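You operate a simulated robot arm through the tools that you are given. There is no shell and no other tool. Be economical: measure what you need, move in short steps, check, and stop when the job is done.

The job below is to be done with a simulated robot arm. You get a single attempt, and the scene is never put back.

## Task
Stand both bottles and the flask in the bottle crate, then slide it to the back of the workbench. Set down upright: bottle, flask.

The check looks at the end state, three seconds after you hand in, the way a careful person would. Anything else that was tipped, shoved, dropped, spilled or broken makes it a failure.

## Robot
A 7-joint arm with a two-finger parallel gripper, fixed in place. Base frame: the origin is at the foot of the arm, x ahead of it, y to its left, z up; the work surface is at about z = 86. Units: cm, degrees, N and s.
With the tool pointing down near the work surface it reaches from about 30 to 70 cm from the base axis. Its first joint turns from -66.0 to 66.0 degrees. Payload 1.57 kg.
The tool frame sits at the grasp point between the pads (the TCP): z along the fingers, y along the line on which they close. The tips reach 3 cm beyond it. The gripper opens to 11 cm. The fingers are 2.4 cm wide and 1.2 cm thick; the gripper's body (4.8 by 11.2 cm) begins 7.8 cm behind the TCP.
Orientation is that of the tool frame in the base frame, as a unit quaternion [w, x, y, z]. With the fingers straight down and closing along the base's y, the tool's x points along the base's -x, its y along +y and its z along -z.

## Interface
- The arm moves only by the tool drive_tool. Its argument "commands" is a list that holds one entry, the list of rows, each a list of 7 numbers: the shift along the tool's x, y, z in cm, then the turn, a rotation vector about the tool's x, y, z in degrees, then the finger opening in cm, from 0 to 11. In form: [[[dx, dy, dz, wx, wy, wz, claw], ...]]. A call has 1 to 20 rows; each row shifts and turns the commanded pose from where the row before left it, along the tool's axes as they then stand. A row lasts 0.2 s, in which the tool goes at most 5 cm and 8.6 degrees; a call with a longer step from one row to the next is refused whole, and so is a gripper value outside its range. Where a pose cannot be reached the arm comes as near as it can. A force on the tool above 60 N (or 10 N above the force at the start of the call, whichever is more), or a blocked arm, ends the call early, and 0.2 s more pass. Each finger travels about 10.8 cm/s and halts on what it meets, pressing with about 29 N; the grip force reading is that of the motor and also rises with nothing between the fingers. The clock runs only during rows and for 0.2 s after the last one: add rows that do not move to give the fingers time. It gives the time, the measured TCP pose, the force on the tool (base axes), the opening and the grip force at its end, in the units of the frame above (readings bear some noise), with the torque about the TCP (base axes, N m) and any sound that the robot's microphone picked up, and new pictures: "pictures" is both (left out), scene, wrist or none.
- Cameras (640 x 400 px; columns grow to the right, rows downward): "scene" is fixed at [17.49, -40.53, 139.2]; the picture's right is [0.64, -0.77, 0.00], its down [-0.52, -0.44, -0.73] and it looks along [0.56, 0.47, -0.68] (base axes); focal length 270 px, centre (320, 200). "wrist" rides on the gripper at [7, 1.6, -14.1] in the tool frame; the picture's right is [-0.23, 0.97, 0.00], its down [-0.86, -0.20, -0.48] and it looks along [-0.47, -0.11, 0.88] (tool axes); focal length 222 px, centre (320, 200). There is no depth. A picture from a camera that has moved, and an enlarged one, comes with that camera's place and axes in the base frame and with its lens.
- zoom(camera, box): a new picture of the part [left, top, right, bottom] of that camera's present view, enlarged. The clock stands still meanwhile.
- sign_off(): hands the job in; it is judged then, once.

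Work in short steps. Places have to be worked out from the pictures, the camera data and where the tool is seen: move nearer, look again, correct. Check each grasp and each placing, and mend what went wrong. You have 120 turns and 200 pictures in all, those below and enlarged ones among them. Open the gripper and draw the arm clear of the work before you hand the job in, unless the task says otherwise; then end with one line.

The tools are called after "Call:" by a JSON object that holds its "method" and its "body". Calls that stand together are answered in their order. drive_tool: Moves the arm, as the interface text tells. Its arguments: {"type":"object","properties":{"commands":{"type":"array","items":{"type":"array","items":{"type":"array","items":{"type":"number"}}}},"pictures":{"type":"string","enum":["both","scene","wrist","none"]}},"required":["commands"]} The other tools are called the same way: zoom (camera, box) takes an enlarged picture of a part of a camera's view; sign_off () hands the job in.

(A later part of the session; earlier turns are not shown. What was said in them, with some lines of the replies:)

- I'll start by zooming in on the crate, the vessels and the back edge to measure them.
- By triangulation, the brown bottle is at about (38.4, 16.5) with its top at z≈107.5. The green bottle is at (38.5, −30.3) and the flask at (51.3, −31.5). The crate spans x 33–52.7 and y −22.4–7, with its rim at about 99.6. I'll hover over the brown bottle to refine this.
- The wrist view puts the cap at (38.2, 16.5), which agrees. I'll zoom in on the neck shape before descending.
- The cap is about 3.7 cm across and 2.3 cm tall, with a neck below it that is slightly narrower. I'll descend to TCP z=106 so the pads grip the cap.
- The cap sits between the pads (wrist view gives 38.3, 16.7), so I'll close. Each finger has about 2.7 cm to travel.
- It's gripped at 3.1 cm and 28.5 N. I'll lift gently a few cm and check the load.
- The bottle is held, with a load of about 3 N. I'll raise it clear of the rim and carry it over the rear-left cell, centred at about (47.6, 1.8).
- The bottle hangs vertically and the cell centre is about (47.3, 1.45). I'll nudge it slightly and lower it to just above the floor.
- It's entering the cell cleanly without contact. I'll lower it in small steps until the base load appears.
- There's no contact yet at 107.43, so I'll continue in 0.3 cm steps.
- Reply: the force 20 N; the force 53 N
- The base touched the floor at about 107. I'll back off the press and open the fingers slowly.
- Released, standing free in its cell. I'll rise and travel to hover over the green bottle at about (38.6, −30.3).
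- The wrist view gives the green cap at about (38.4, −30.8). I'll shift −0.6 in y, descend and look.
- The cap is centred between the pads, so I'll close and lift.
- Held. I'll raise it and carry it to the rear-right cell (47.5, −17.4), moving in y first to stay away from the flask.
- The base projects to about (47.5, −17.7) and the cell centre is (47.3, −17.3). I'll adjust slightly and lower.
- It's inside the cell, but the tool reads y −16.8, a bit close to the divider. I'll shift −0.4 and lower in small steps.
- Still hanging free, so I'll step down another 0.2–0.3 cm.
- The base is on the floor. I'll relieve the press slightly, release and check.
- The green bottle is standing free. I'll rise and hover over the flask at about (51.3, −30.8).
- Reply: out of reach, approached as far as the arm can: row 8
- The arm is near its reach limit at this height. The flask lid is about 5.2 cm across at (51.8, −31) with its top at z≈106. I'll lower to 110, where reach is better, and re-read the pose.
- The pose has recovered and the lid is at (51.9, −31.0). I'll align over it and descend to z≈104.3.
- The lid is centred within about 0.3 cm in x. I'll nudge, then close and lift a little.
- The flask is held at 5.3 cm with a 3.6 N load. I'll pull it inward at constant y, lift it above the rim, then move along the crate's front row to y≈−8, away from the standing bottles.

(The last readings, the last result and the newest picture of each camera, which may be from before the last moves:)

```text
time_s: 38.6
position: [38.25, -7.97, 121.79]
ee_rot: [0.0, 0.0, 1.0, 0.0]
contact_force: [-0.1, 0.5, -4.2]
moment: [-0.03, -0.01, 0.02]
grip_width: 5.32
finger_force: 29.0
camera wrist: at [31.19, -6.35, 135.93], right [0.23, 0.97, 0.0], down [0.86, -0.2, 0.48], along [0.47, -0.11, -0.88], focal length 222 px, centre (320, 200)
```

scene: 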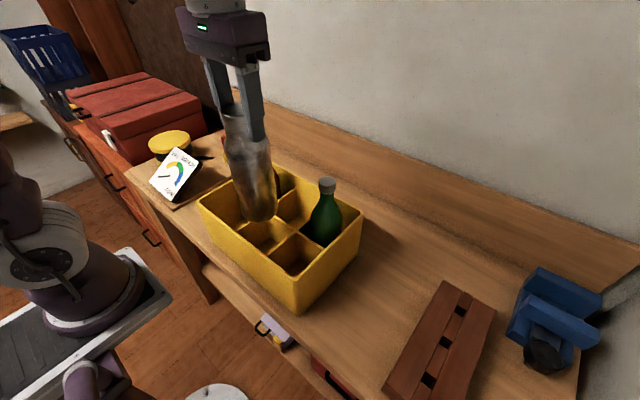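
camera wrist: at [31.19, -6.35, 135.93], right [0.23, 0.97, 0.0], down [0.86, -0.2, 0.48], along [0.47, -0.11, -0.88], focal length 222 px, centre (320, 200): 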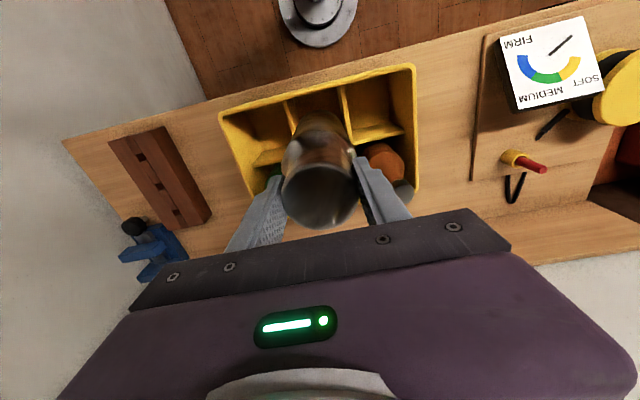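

The flask is now at (38.2, −8), with its bottom at about 103. I'll move +x between the two bottle caps (about 4 cm gap each side) to over the rear-middle cell.

Call:
{"method": "drive_tool", "body": {"commands": [[[-1, 0, 0, 0, 0, 0, 4], [-2.5, 0, 0, 0, 0, 0, 4], [-3, 0, 0, 0, 0, 0, 4], [-2, 0, 0, 0, 0, 0, 4], [-0.6, 0, 0, 0, 0, 0, 4], [0, 0, 1, 0, 0, 0, 4], [0, 0, 1, 0, 0, 0, 4], [0, 0, 0, 0, 0, 0, 4]]]}}

Call:
{"method": "zoom", "body": {"camera": "scene", "box": [200, 50, 400, 310]}}

```text
time_s: 40.4
position: [47.34, -8.08, 119.74]
ee_rot: [0.0, 0.0, 1.0, 0.001]
contact_force: [-0.2, -0.8, -4.4]
moment: [-0.02, -0.03, -0.02]
grip_width: 5.33
finger_force: 28.9
camera wrist: at [40.36, -6.5, 134.05], right [0.23, 0.97, 0.0], down [0.86, -0.2, 0.48], along [0.47, -0.11, -0.88], focal length 222 px, centre (320, 200)
```

scene: 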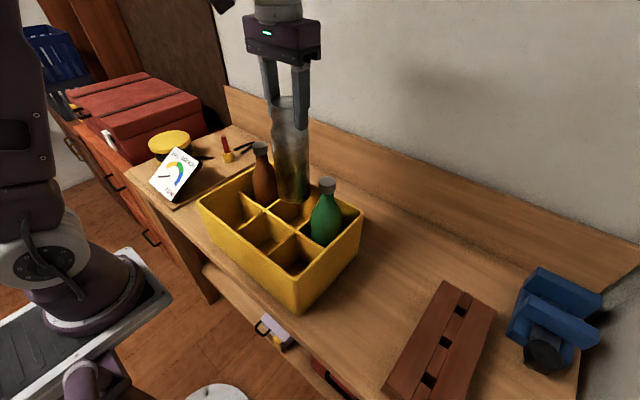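
wrist: 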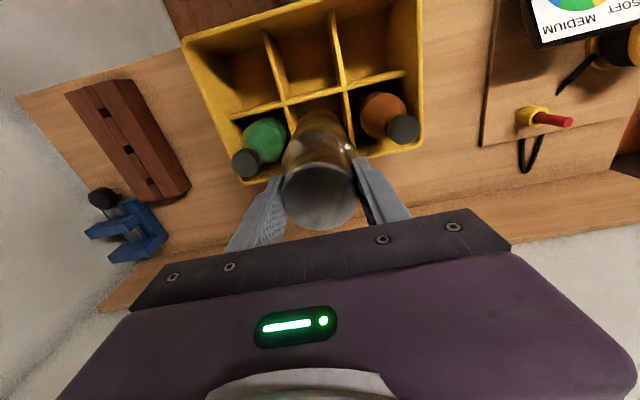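

```text
1.54 times, centred on (300, 180) of scene
camera zoom: at [17.5, -40.53, 139.2], right [0.64, -0.77, 0.0], down [-0.52, -0.44, -0.73], along [0.56, 0.47, -0.68], focal length 415 px, centre (351, 231)
```

zoom: 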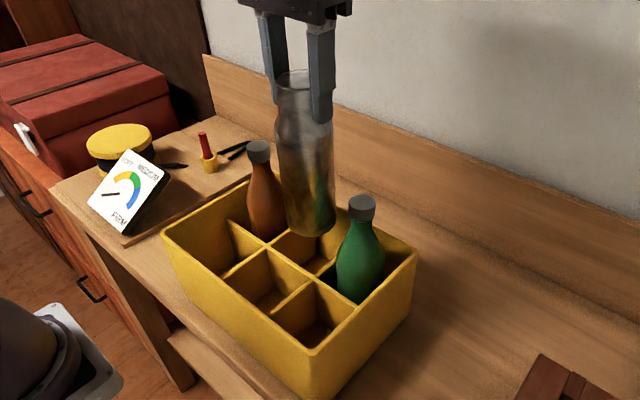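

The cell centre measures (47.3, −8.15), so it's aligned. I'll lower to just above the floor.

Call:
{"method": "drive_tool", "body": {"commands": [[[0, 0, 2, 0, 0, 0, 4], [0, 0, 2.5, 0, 0, 0, 4], [0, 0, 2, 0, 0, 0, 4], [0, 0, 2, 0, 0, 0, 4], [0, 0, 2, 0, 0, 0, 4], [0, 0, 1.5, 0, 0, 0, 4], [0, 0, 1, 0, 0, 0, 4], [0, 0, 0.5, 0, 0, 0, 4], [0, 0, 0, 0, 0, 0, 4]]]}}

```text
time_s: 42.4
position: [47.5, -8.4, 106.4]
ee_rot: [-0.001, -0.001, 1.0, 0.0]
contact_force: [-0.2, -0.4, -4.5]
moment: [0.0, 0.01, 0.03]
grip_width: 5.34
finger_force: 28.7
camera wrist: at [40.42, -6.6, 120.58], right [0.23, 0.97, 0.0], down [0.86, -0.2, 0.48], along [0.47, -0.11, -0.88], focal length 222 px, centre (320, 200)
```

scene: 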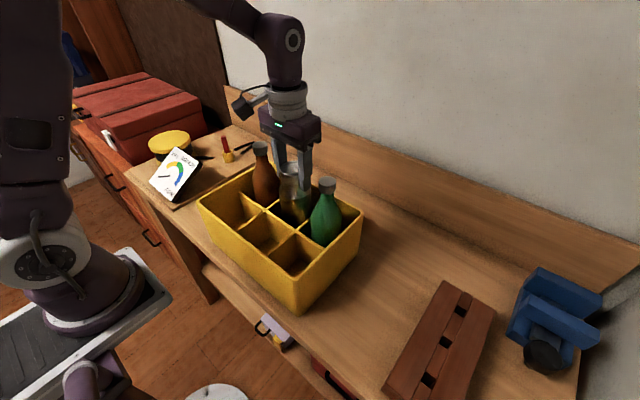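
wrist: 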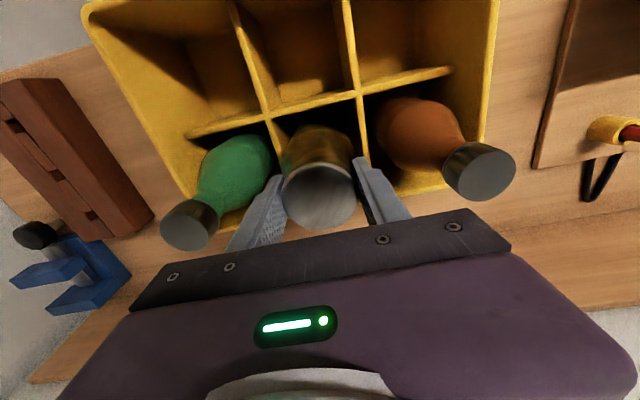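

No contact so far. I'll take the final millimetres in small steps.

Call:
{"method": "drive_tool", "body": {"commands": [[[0, 0.1, 0.4, 0, 0, 0, 4], [0, 0, 0.3, 0, 0, 0, 4], [0, 0, 0, 0, 0, 0, 4]]], "pictures": "none"}}

Call:
{"method": "drive_tool", "body": {"commands": [[[0, 0, 0.25, 0, 0, 0, 4], [0, 0, 0, 0, 0, 0, 4]]], "pictures": "none"}}

```text
time_s: 42.9
position: [47.52, -8.21, 106.26]
ee_rot: [0.004, 0.0, 1.0, -0.002]
contact_force: [-5.6, 1.3, 14.4]
moment: [0.66, 0.76, 0.18]
grip_width: 5.31
finger_force: 28.6
stopped in row 2: the force on the tool passed its limit at 70 N (the readings are from after the stop); the commanded pose is now the measured one
```

```text
time_s: 43.5
position: [47.61, -8.37, 106.31]
ee_rot: [0.008, 0.0, 1.0, -0.003]
contact_force: [-3.6, 1.1, 12.0]
moment: [0.57, 0.25, 0.1]
grip_width: 5.35
finger_force: 29.2
stopped in row 2: the force on the tool passed its limit at 62 N (the readings are from after the stop); the commanded pose is now the measured one
```

Contact came earlier than expected, at 106.3 against about 105.3. I'll ease up a little and inspect.

Call:
{"method": "drive_tool", "body": {"commands": [[[0, 0, -0.4, 0, 0, 0, 4], [0, 0, -0.3, 0, 0, 0, 4], [0, 0, 0, 0, 0, 0, 4]]]}}

Call:
{"method": "zoom", "body": {"camera": "scene", "box": [230, 100, 370, 260]}}

Call:
{"method": "zoom", "body": {"camera": "wrist", "box": [160, 60, 520, 260]}}

```text
time_s: 44.3
position: [47.47, -8.26, 106.99]
ee_rot: [0.006, -0.001, 1.0, -0.002]
contact_force: [-0.6, 0.5, -2.9]
moment: [0.02, 0.01, 0.0]
grip_width: 5.33
finger_force: 28.9
camera wrist: at [40.28, -6.47, 121.04], right [0.23, 0.97, 0.0], down [0.85, -0.2, 0.49], along [0.48, -0.11, -0.87], focal length 222 px, centre (320, 200)
```

scene: 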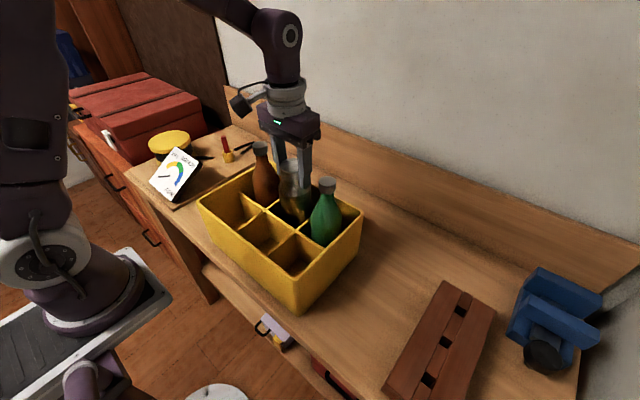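
wrist: 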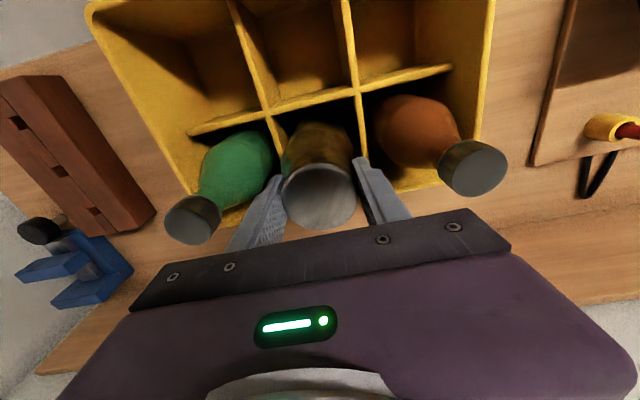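

```text
2.50 times, centred on (300, 180) of scene
camera zoom: at [17.5, -40.53, 139.2], right [0.64, -0.77, 0.0], down [-0.52, -0.44, -0.73], along [0.56, 0.47, -0.68], focal length 674 px, centre (370, 250)
```

zoom: 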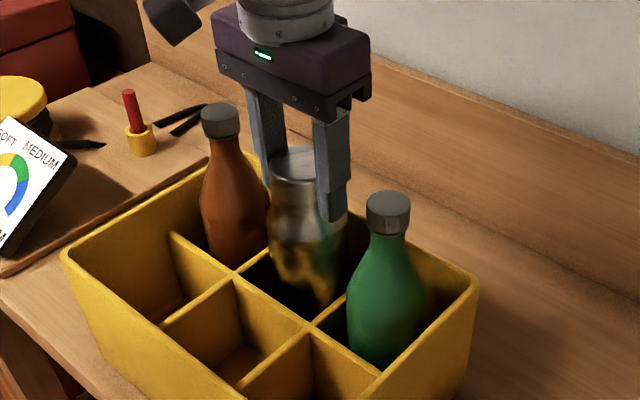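

```text
1.78 times, centred on (340, 160) of wrist
camera zoom: at [40.28, -6.47, 121.04], right [0.23, 0.97, 0.0], down [0.85, -0.2, 0.49], along [0.48, -0.11, -0.87], focal length 395 px, centre (284, 271)
```

zoom: 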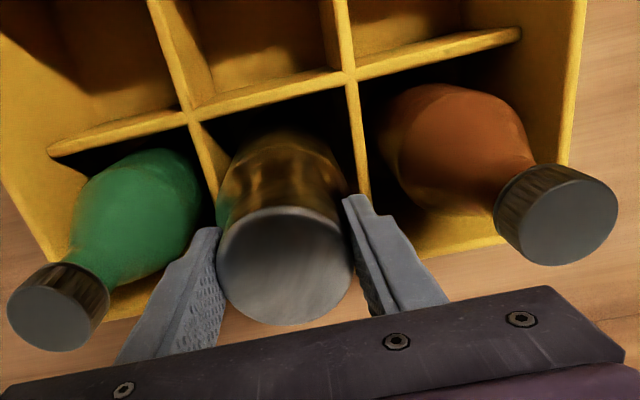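

The flask's bottom edge touched on its +x/+y side, and the tool is tilted about 0.7° after the stop. I'll straighten the tool, shift slightly to −x/−y, and probe again to see if the contact height is the floor.

Call:
{"method": "drive_tool", "body": {"commands": [[[0, 0, 0, -0.25, 0.75, 0.1, 4], [0.35, -0.25, 0, 0, 0, 0, 4], [0, 0, 0.3, 0, 0, 0, 4], [0, 0, 0.2, 0, 0, 0, 4], [0, 0, 0, 0, 0, 0, 4]]], "pictures": "none"}}

Call:
{"method": "drive_tool", "body": {"commands": [[[0, 0, 0.15, 0, 0, 0, 4], [0, 0, 0, 0, 0, 0, 4]]], "pictures": "none"}}

Call:
{"method": "drive_tool", "body": {"commands": [[[0, 0, 0.15, 0, 0, 0, 4], [0, 0, 0, 0, 0, 0, 4]]], "pictures": "none"}}

```text
time_s: 45.5
position: [47.2, -8.57, 106.6]
ee_rot: [-0.001, 0.0, 1.0, 0.0]
contact_force: [0.0, -0.9, -4.1]
moment: [0.02, 0.01, -0.01]
grip_width: 5.37
finger_force: 29.4
```

```text
time_s: 46.1
position: [47.18, -8.55, 106.28]
ee_rot: [0.001, 0.0, 1.0, 0.0]
contact_force: [-2.6, 0.7, 7.2]
moment: [0.03, 0.16, 0.0]
grip_width: 5.35
finger_force: 29.6
```

```text
time_s: 46.7
position: [47.23, -8.56, 106.36]
ee_rot: [0.001, 0.0, 1.0, -0.001]
contact_force: [-6.6, -0.6, 37.6]
moment: [0.12, 0.13, 0.05]
grip_width: 5.32
finger_force: 29.1
```

The contact height is the same and the moments are small, so the flask sits flat on the cell floor. I'll relieve and release.

Call:
{"method": "drive_tool", "body": {"commands": [[[0, 0, -0.15, 0, 0, 0, 4], [0, 0, 0, 0, 0, 0, 4.8], [0, 0, 0, 0, 0, 0, 5.6], [0, 0, 0, 0, 0, 0, 6.5], [0, 0, 0, 0, 0, 0, 7.5], [0, 0, 0, 0, 0, 0, 7.5]]]}}

Call:
{"method": "zoom", "body": {"camera": "scene", "box": [230, 100, 370, 260]}}

```text
time_s: 48.1
position: [47.17, -8.58, 106.28]
ee_rot: [0.0, 0.0, 1.0, 0.001]
contact_force: [0.6, 1.4, -0.9]
moment: [0.04, -0.02, 0.02]
grip_width: 7.5
finger_force: 0.0
camera wrist: at [40.14, -6.85, 120.51], right [0.23, 0.97, 0.0], down [0.85, -0.2, 0.48], along [0.47, -0.11, -0.88], focal length 222 px, centre (320, 200)
```

scene: 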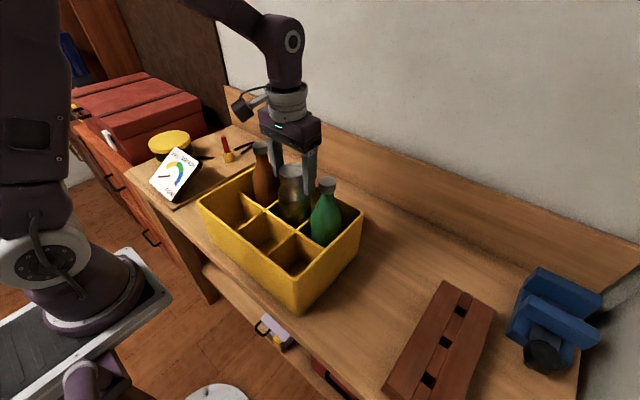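
wrist: 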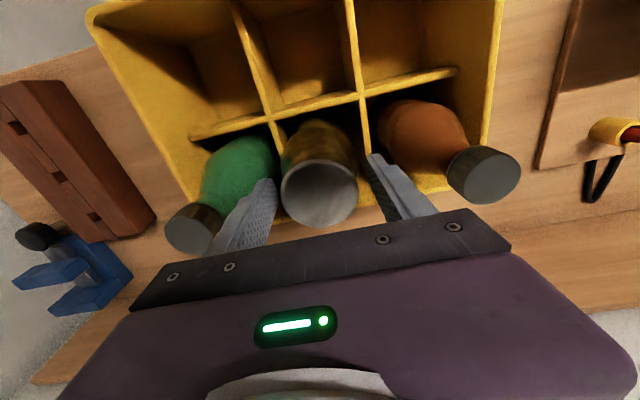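

```text
2.50 times, centred on (300, 180) of scene
camera zoom: at [17.49, -40.53, 139.2], right [0.64, -0.77, 0.0], down [-0.52, -0.44, -0.73], along [0.56, 0.47, -0.68], focal length 674 px, centre (370, 250)
```

zoom: 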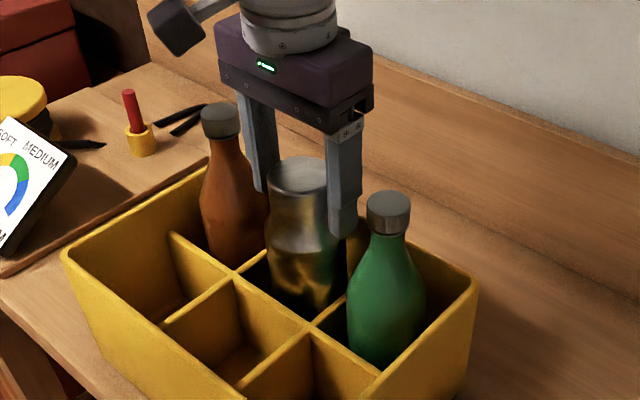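

All three stand upright in the crate. I'll rise straight up, retract to the front of the crate and look at the whole scene for the sliding distance.

Call:
{"method": "drive_tool", "body": {"commands": [[[0, 0, -1.5, 0, 0, 0, 7.5], [0, 0, -3, 0, 0, 0, 7.5], [0, 0, -4, 0, 0, 0, 7.5], [0, 0, -4, 0, 0, 0, 7.5], [2, 0, -1, 0, 0, 0, 9], [4, 0, 0, 0, 0, 0, 11], [4, 0, 0, 0, 0, 0, 11], [4, 0.2, 0, 0, 0, 0, 11], [2, 0.2, 0, 0, 0, 0, 11], [1, 0, 0, 0, 0, 0, 11], [0, 0, 0, 0, 0, 0, 11], [0, 0, 0, 0, 0, 0, 11]]]}}

Call:
{"method": "zoom", "body": {"camera": "scene", "box": [180, 80, 500, 320]}}

```text
time_s: 50.7
position: [30.27, -8.12, 119.79]
ee_rot: [-0.001, 0.0, 1.0, 0.0]
contact_force: [0.1, 1.2, 1.2]
moment: [0.04, 0.0, -0.03]
grip_width: 10.98
finger_force: 0.1
camera wrist: at [23.24, -6.36, 133.98], right [0.23, 0.97, 0.0], down [0.85, -0.2, 0.48], along [0.47, -0.11, -0.88], focal length 222 px, centre (320, 200)
```

scene: 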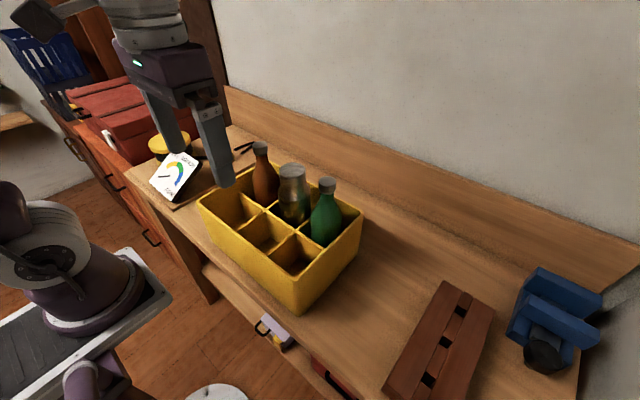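
wrist: 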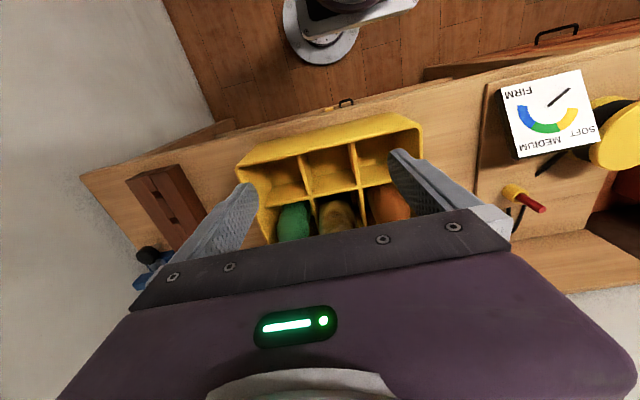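

```text
1.67 times, centred on (340, 200) of scene
camera zoom: at [17.49, -40.53, 139.2], right [0.64, -0.77, 0.0], down [-0.52, -0.44, -0.73], along [0.56, 0.47, -0.68], focal length 449 px, centre (287, 200)
```

zoom: 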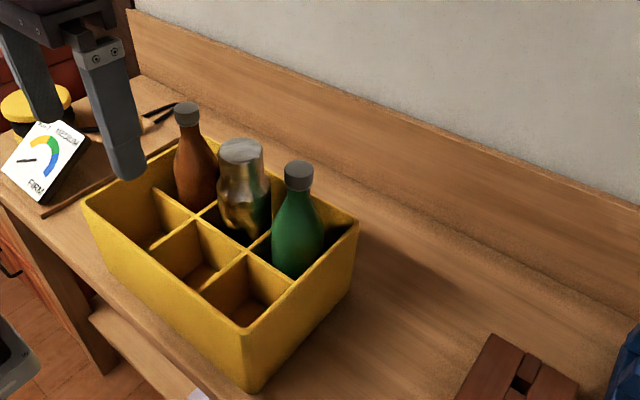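

The backboard is at x≈73.5–74, so the crate needs about 20 cm of slide in +x. I'll descend in front of its front wall with the fingers wide open, giving two contact points 11 cm apart.

Call:
{"method": "drive_tool", "body": {"commands": [[[0.8, 0, 1, 0, 0, 0, 11], [0, 0, 4, 0, 0, 0, 11], [0, 0, 4, 0, 0, 0, 11], [0, 0, 4, 0, 0, 0, 11], [0, 0, 4, 0, 0, 0, 11], [0, 0, 3, 0, 0, 0, 11], [0, 0, 2, 0, 0, 0, 11], [0, 0, 0, 0, 0, 0, 11]]]}}

Call:
{"method": "zoom", "body": {"camera": "scene", "box": [130, 80, 390, 320]}}

```text
time_s: 52.5
position: [29.53, -8.33, 97.76]
ee_rot: [0.0, 0.0, 1.0, 0.0]
contact_force: [0.7, -0.5, 0.1]
moment: [-0.04, 0.0, 0.03]
grip_width: 11.01
finger_force: 0.0
camera wrist: at [22.53, -6.62, 111.97], right [0.23, 0.97, 0.0], down [0.85, -0.2, 0.48], along [0.47, -0.11, -0.88], focal length 222 px, centre (320, 200)
```

scene: 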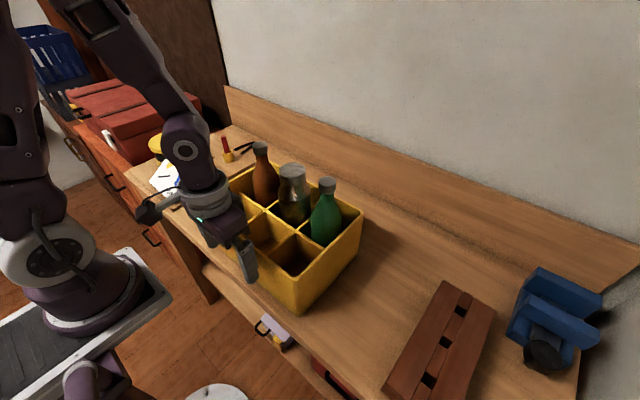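
wrist: 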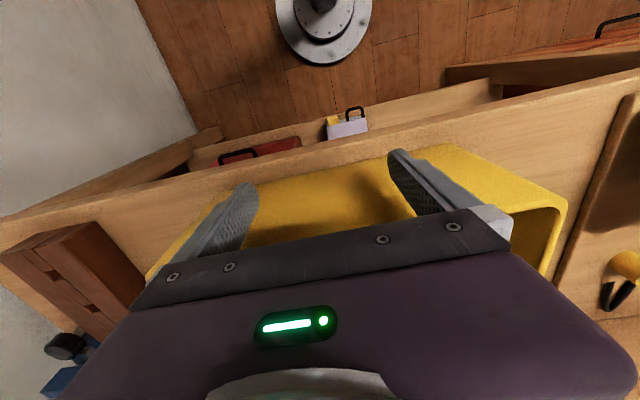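

```text
1.67 times, centred on (260, 200) of scene
camera zoom: at [17.49, -40.53, 139.2], right [0.64, -0.77, 0.0], down [-0.52, -0.44, -0.73], along [0.56, 0.47, -0.68], focal length 449 px, centre (420, 200)
```

zoom: 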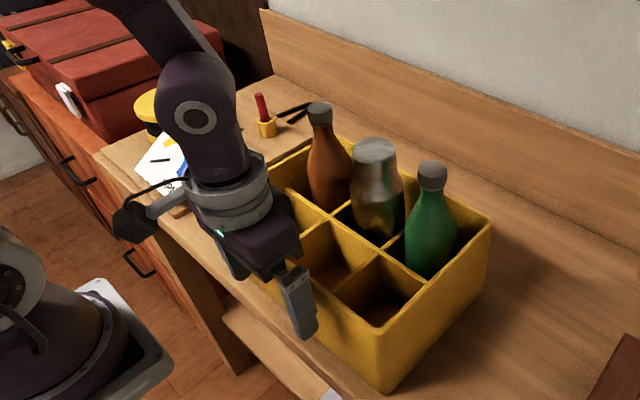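

The fingers are clear in front of the wall. I'll go down to z≈93.7 and advance slowly until contact.

Call:
{"method": "drive_tool", "body": {"commands": [[[0, 0, 2, 0, 0, 0, 11], [0, 0, 2, 0, 0, 0, 11], [-0.7, 0, 0, 0, 0, 0, 11], [-0.6, 0, 0, 0, 0, 0, 11], [-0.5, 0, 0, 0, 0, 0, 11], [-0.5, 0, 0, 0, 0, 0, 11], [-0.5, 0, 0, 0, 0, 0, 11]]], "pictures": "scene"}}

```text
time_s: 54.1
position: [32.36, -8.12, 93.71]
ee_rot: [0.0, 0.001, 1.0, -0.001]
contact_force: [-9.0, -1.9, -1.3]
moment: [-0.04, -0.23, -0.08]
grip_width: 11.01
finger_force: 0.0
```

scene: 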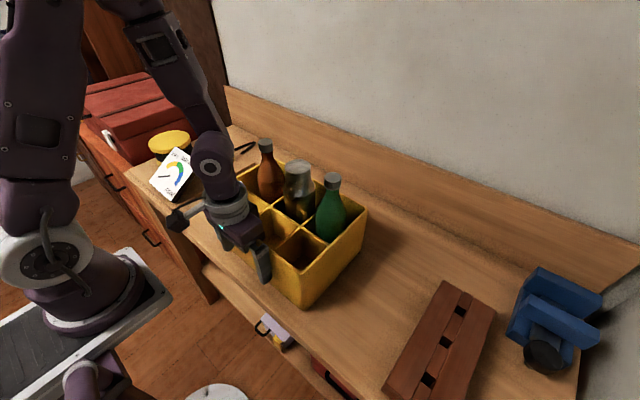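

The crate is sliding with about 9 N and the bottles look steady. I'll continue smoothly for about 9 cm.

Call:
{"method": "drive_tool", "body": {"commands": [[[-0.3, 0, 0, 0, 0, 0, 11], [-0.5, 0, 0, 0, 0, 0, 11], [-0.6, 0, 0, 0, 0, 0, 11], [-0.6, 0, 0, 0, 0, 0, 11], [-0.6, 0, 0, 0, 0, 0, 11], [-0.6, 0, 0, 0, 0, 0, 11], [-0.6, 0, 0, 0, 0, 0, 11], [-0.6, 0, 0, 0, 0, 0, 11], [-0.6, 0, 0, 0, 0, 0, 11], [-0.6, 0, 0, 0, 0, 0, 11], [-0.6, 0, 0, 0, 0, 0, 11], [-0.6, 0, 0, 0, 0, 0, 11], [-0.6, 0, 0, 0, 0, 0, 11], [-0.6, 0, 0, 0, 0, 0, 11], [-0.5, 0, 0, 0, 0, 0, 11], [-0.3, 0, 0, 0, 0, 0, 11]]]}}

```text
time_s: 57.5
position: [41.0, -8.25, 93.68]
ee_rot: [0.0, -0.001, 1.0, 0.0]
contact_force: [-9.3, 0.7, 1.4]
moment: [-0.21, -0.31, 0.15]
grip_width: 11.0
finger_force: 0.0
camera wrist: at [33.94, -6.43, 107.93], right [0.23, 0.97, 0.0], down [0.85, -0.2, 0.48], along [0.47, -0.11, -0.88], focal length 222 px, centre (320, 200)
```

scene: 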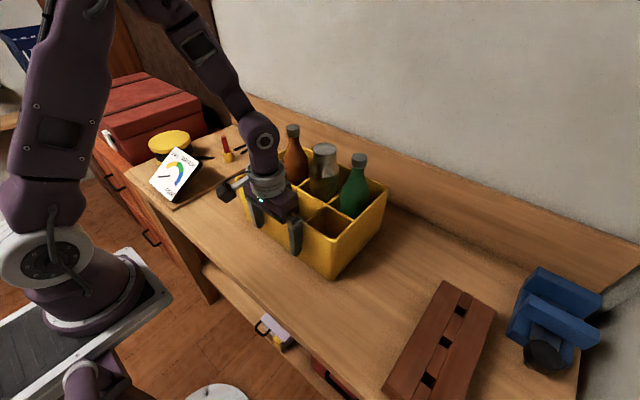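
wrist: 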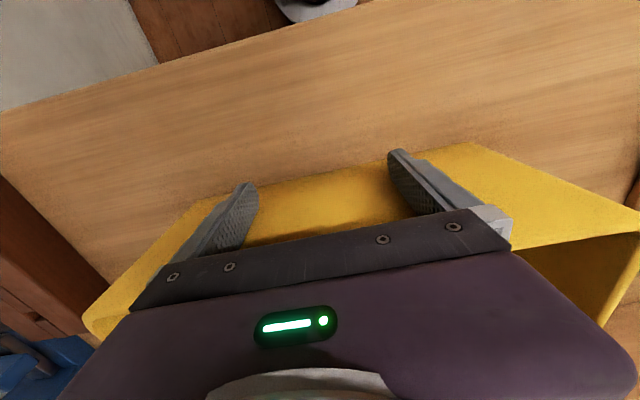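

It's moving straight. The back face should be near x≈62 now, so I'll push another 8 cm.

Call:
{"method": "drive_tool", "body": {"commands": [[[-0.3, 0, 0, 0, 0, 0, 11], [-0.5, 0, 0, 0, 0, 0, 11], [-0.6, 0, 0, 0, 0, 0, 11], [-0.6, 0, 0, 0, 0, 0, 11], [-0.6, 0, 0, 0, 0, 0, 11], [-0.6, 0, 0, 0, 0, 0, 11], [-0.6, 0, 0, 0, 0, 0, 11], [-0.6, 0, 0, 0, 0, 0, 11], [-0.6, 0, 0, 0, 0, 0, 11], [-0.6, 0, 0, 0, 0, 0, 11], [-0.6, 0, 0, 0, 0, 0, 11], [-0.6, 0, 0, 0, 0, 0, 11], [-0.5, 0, 0, 0, 0, 0, 11], [-0.4, 0, 0, 0, 0, 0, 11], [-0.2, 0, 0, 0, 0, 0, 11]]]}}

Call:
{"method": "zoom", "body": {"camera": "scene", "box": [220, 80, 480, 300]}}

```text
time_s: 60.7
position: [48.93, -8.15, 93.74]
ee_rot: [0.001, 0.0, 1.0, 0.0]
contact_force: [-6.5, 0.8, 2.2]
moment: [-0.06, -0.05, 0.01]
grip_width: 10.99
finger_force: 0.1
camera wrist: at [41.88, -6.47, 107.92], right [0.23, 0.97, 0.0], down [0.85, -0.2, 0.48], along [0.47, -0.11, -0.88], focal length 222 px, centre (320, 200)
```

scene: 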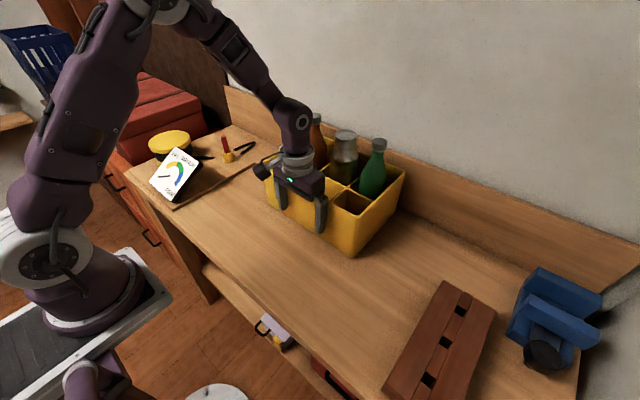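
wrist: 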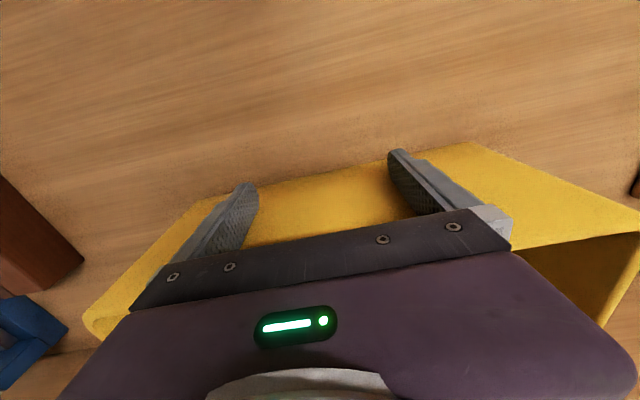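

```text
1.82 times, centred on (350, 190) of scene
camera zoom: at [17.47, -40.53, 139.21], right [0.64, -0.77, 0.0], down [-0.52, -0.44, -0.73], along [0.56, 0.47, -0.68], focal length 490 px, centre (266, 218)
```

zoom: 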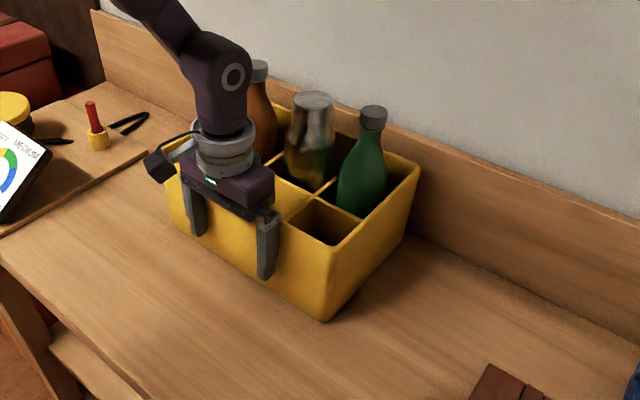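

The back face is at about x≈70–71 and the backboard at about 74. I'll push 2 cm more, slowly, watching the force.

Call:
{"method": "drive_tool", "body": {"commands": [[[-0.3, 0, 0, 0, 0, 0, 11], [-0.4, 0, 0, 0, 0, 0, 11], [-0.4, 0, 0, 0, 0, 0, 11], [-0.4, 0, 0, 0, 0, 0, 11], [-0.3, 0, 0, 0, 0, 0, 11], [-0.2, 0, 0, 0, 0, 0, 11]]], "pictures": "none"}}

Call:
{"method": "zoom", "body": {"camera": "scene", "box": [340, 130, 460, 250]}}

```text
time_s: 62.1
position: [50.97, -8.09, 93.78]
ee_rot: [-0.002, 0.0, 1.0, -0.001]
contact_force: [-13.8, -0.9, -0.5]
moment: [-0.03, -0.77, 0.24]
grip_width: 10.99
finger_force: 0.1
```

```text
3.33 times, centred on (400, 190) of scene
camera zoom: at [17.46, -40.54, 139.21], right [0.64, -0.77, 0.0], down [-0.52, -0.44, -0.73], along [0.56, 0.47, -0.68], focal length 898 px, centre (53, 233)
```

zoom: 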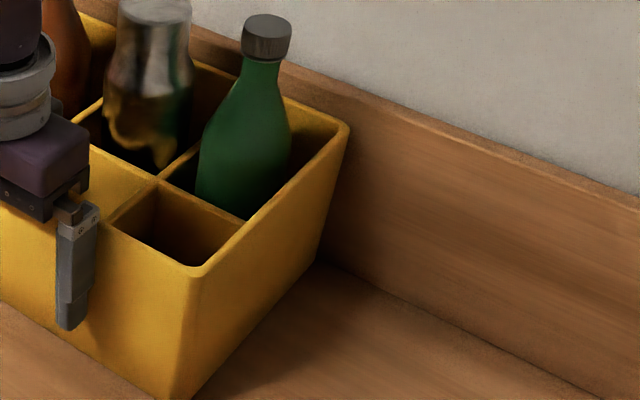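

It's almost touching the backboard. I'll do one tiny probe forward of 0.4 cm.

Call:
{"method": "drive_tool", "body": {"commands": [[[-0.2, 0, 0, 0, 0, 0, 11], [-0.2, 0, 0, 0, 0, 0, 11], [0, 0, 0, 0, 0, 0, 11]]], "pictures": "none"}}

```text
time_s: 62.9
position: [50.94, -7.98, 93.68]
ee_rot: [-0.006, 0.0, 1.0, 0.0]
contact_force: [-58.7, -5.6, 11.4]
moment: [0.32, -3.77, 1.3]
grip_width: 10.98
finger_force: 0.0
```

The force jumped to 59 N with no movement, so the crate is against the backboard. I'll back off, rise and check everything.

Call:
{"method": "drive_tool", "body": {"commands": [[[0.4, 0, 0, 0, 0, 0, 11], [0.6, 0, 0, 0, 0, 0, 11], [2, 0, 0, 0, 0, 0, 11], [4, 0, 0, 0, 0, 0, 11], [4, 0, 0, 0, 0, 0, 11], [2, 0, -2, 0, 0, 0, 11], [0, 0, -4, 0, 0, 0, 11], [0, 0, -4, 0, 0, 0, 11], [0, 0, -4, 0, 0, 0, 11], [0, 0, -4, 0, 0, 0, 11], [0, 0, -4, 0, 0, 0, 11], [0, 0, -3, 0, 0, 0, 11], [0, 0, 0, 0, 0, 0, 11], [0, 0, 0, 0, 0, 0, 11]]]}}

Call:
{"method": "zoom", "body": {"camera": "scene", "box": [220, 80, 480, 290]}}

```text
time_s: 65.9
position: [38.54, -8.15, 118.81]
ee_rot: [0.0, 0.0, 1.0, 0.001]
contact_force: [-0.1, -0.5, 0.8]
moment: [-0.01, -0.02, -0.02]
grip_width: 11.0
finger_force: 0.0
camera wrist: at [31.49, -6.44, 133.09], right [0.23, 0.97, 0.0], down [0.85, -0.2, 0.48], along [0.47, -0.11, -0.88], focal length 222 px, centre (320, 200)
```

scene: 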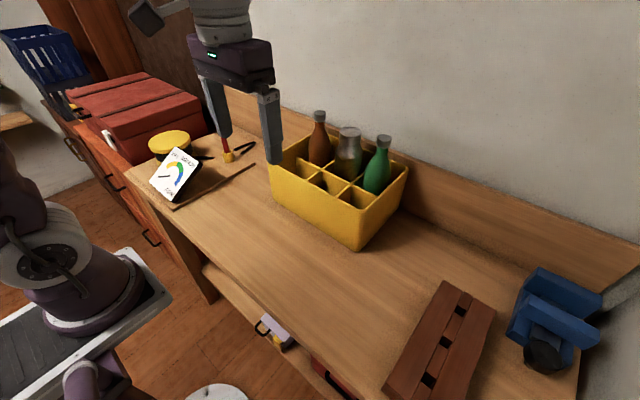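
wrist: 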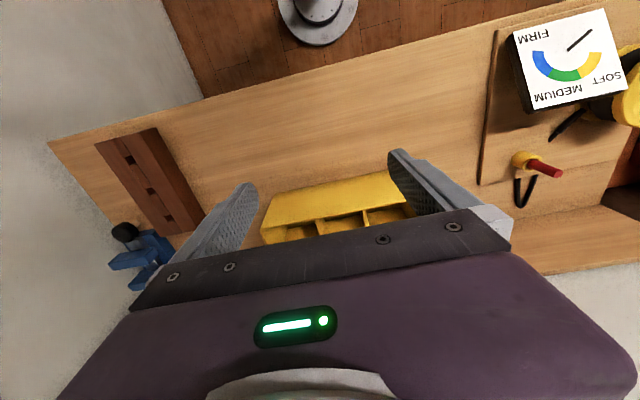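

```text
1.90 times, centred on (350, 185) of scene
camera zoom: at [17.49, -40.53, 139.2], right [0.64, -0.77, 0.0], down [-0.52, -0.44, -0.73], along [0.56, 0.47, -0.68], focal length 513 px, centre (263, 229)
```

zoom: 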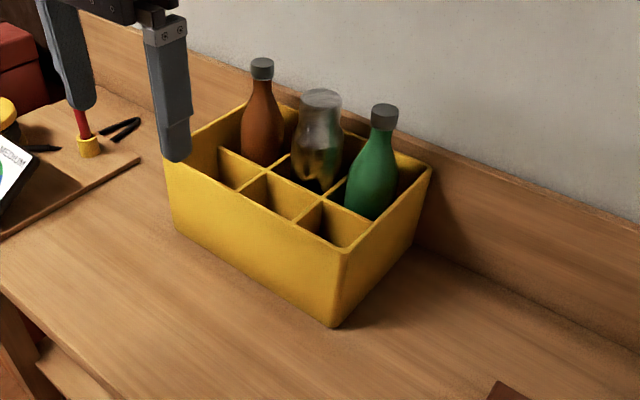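

The crate is square against the backboard with both bottles and the flask upright inside. Nothing else has moved, and the gripper is open and clear, so I'm handing in.

Call:
{"method": "sign_off", "body": {}}

```text
The job is handed in.
```

Both bottles and the flask are standing upright in the crate, and the crate is at the back of the workbench, against the backboard.
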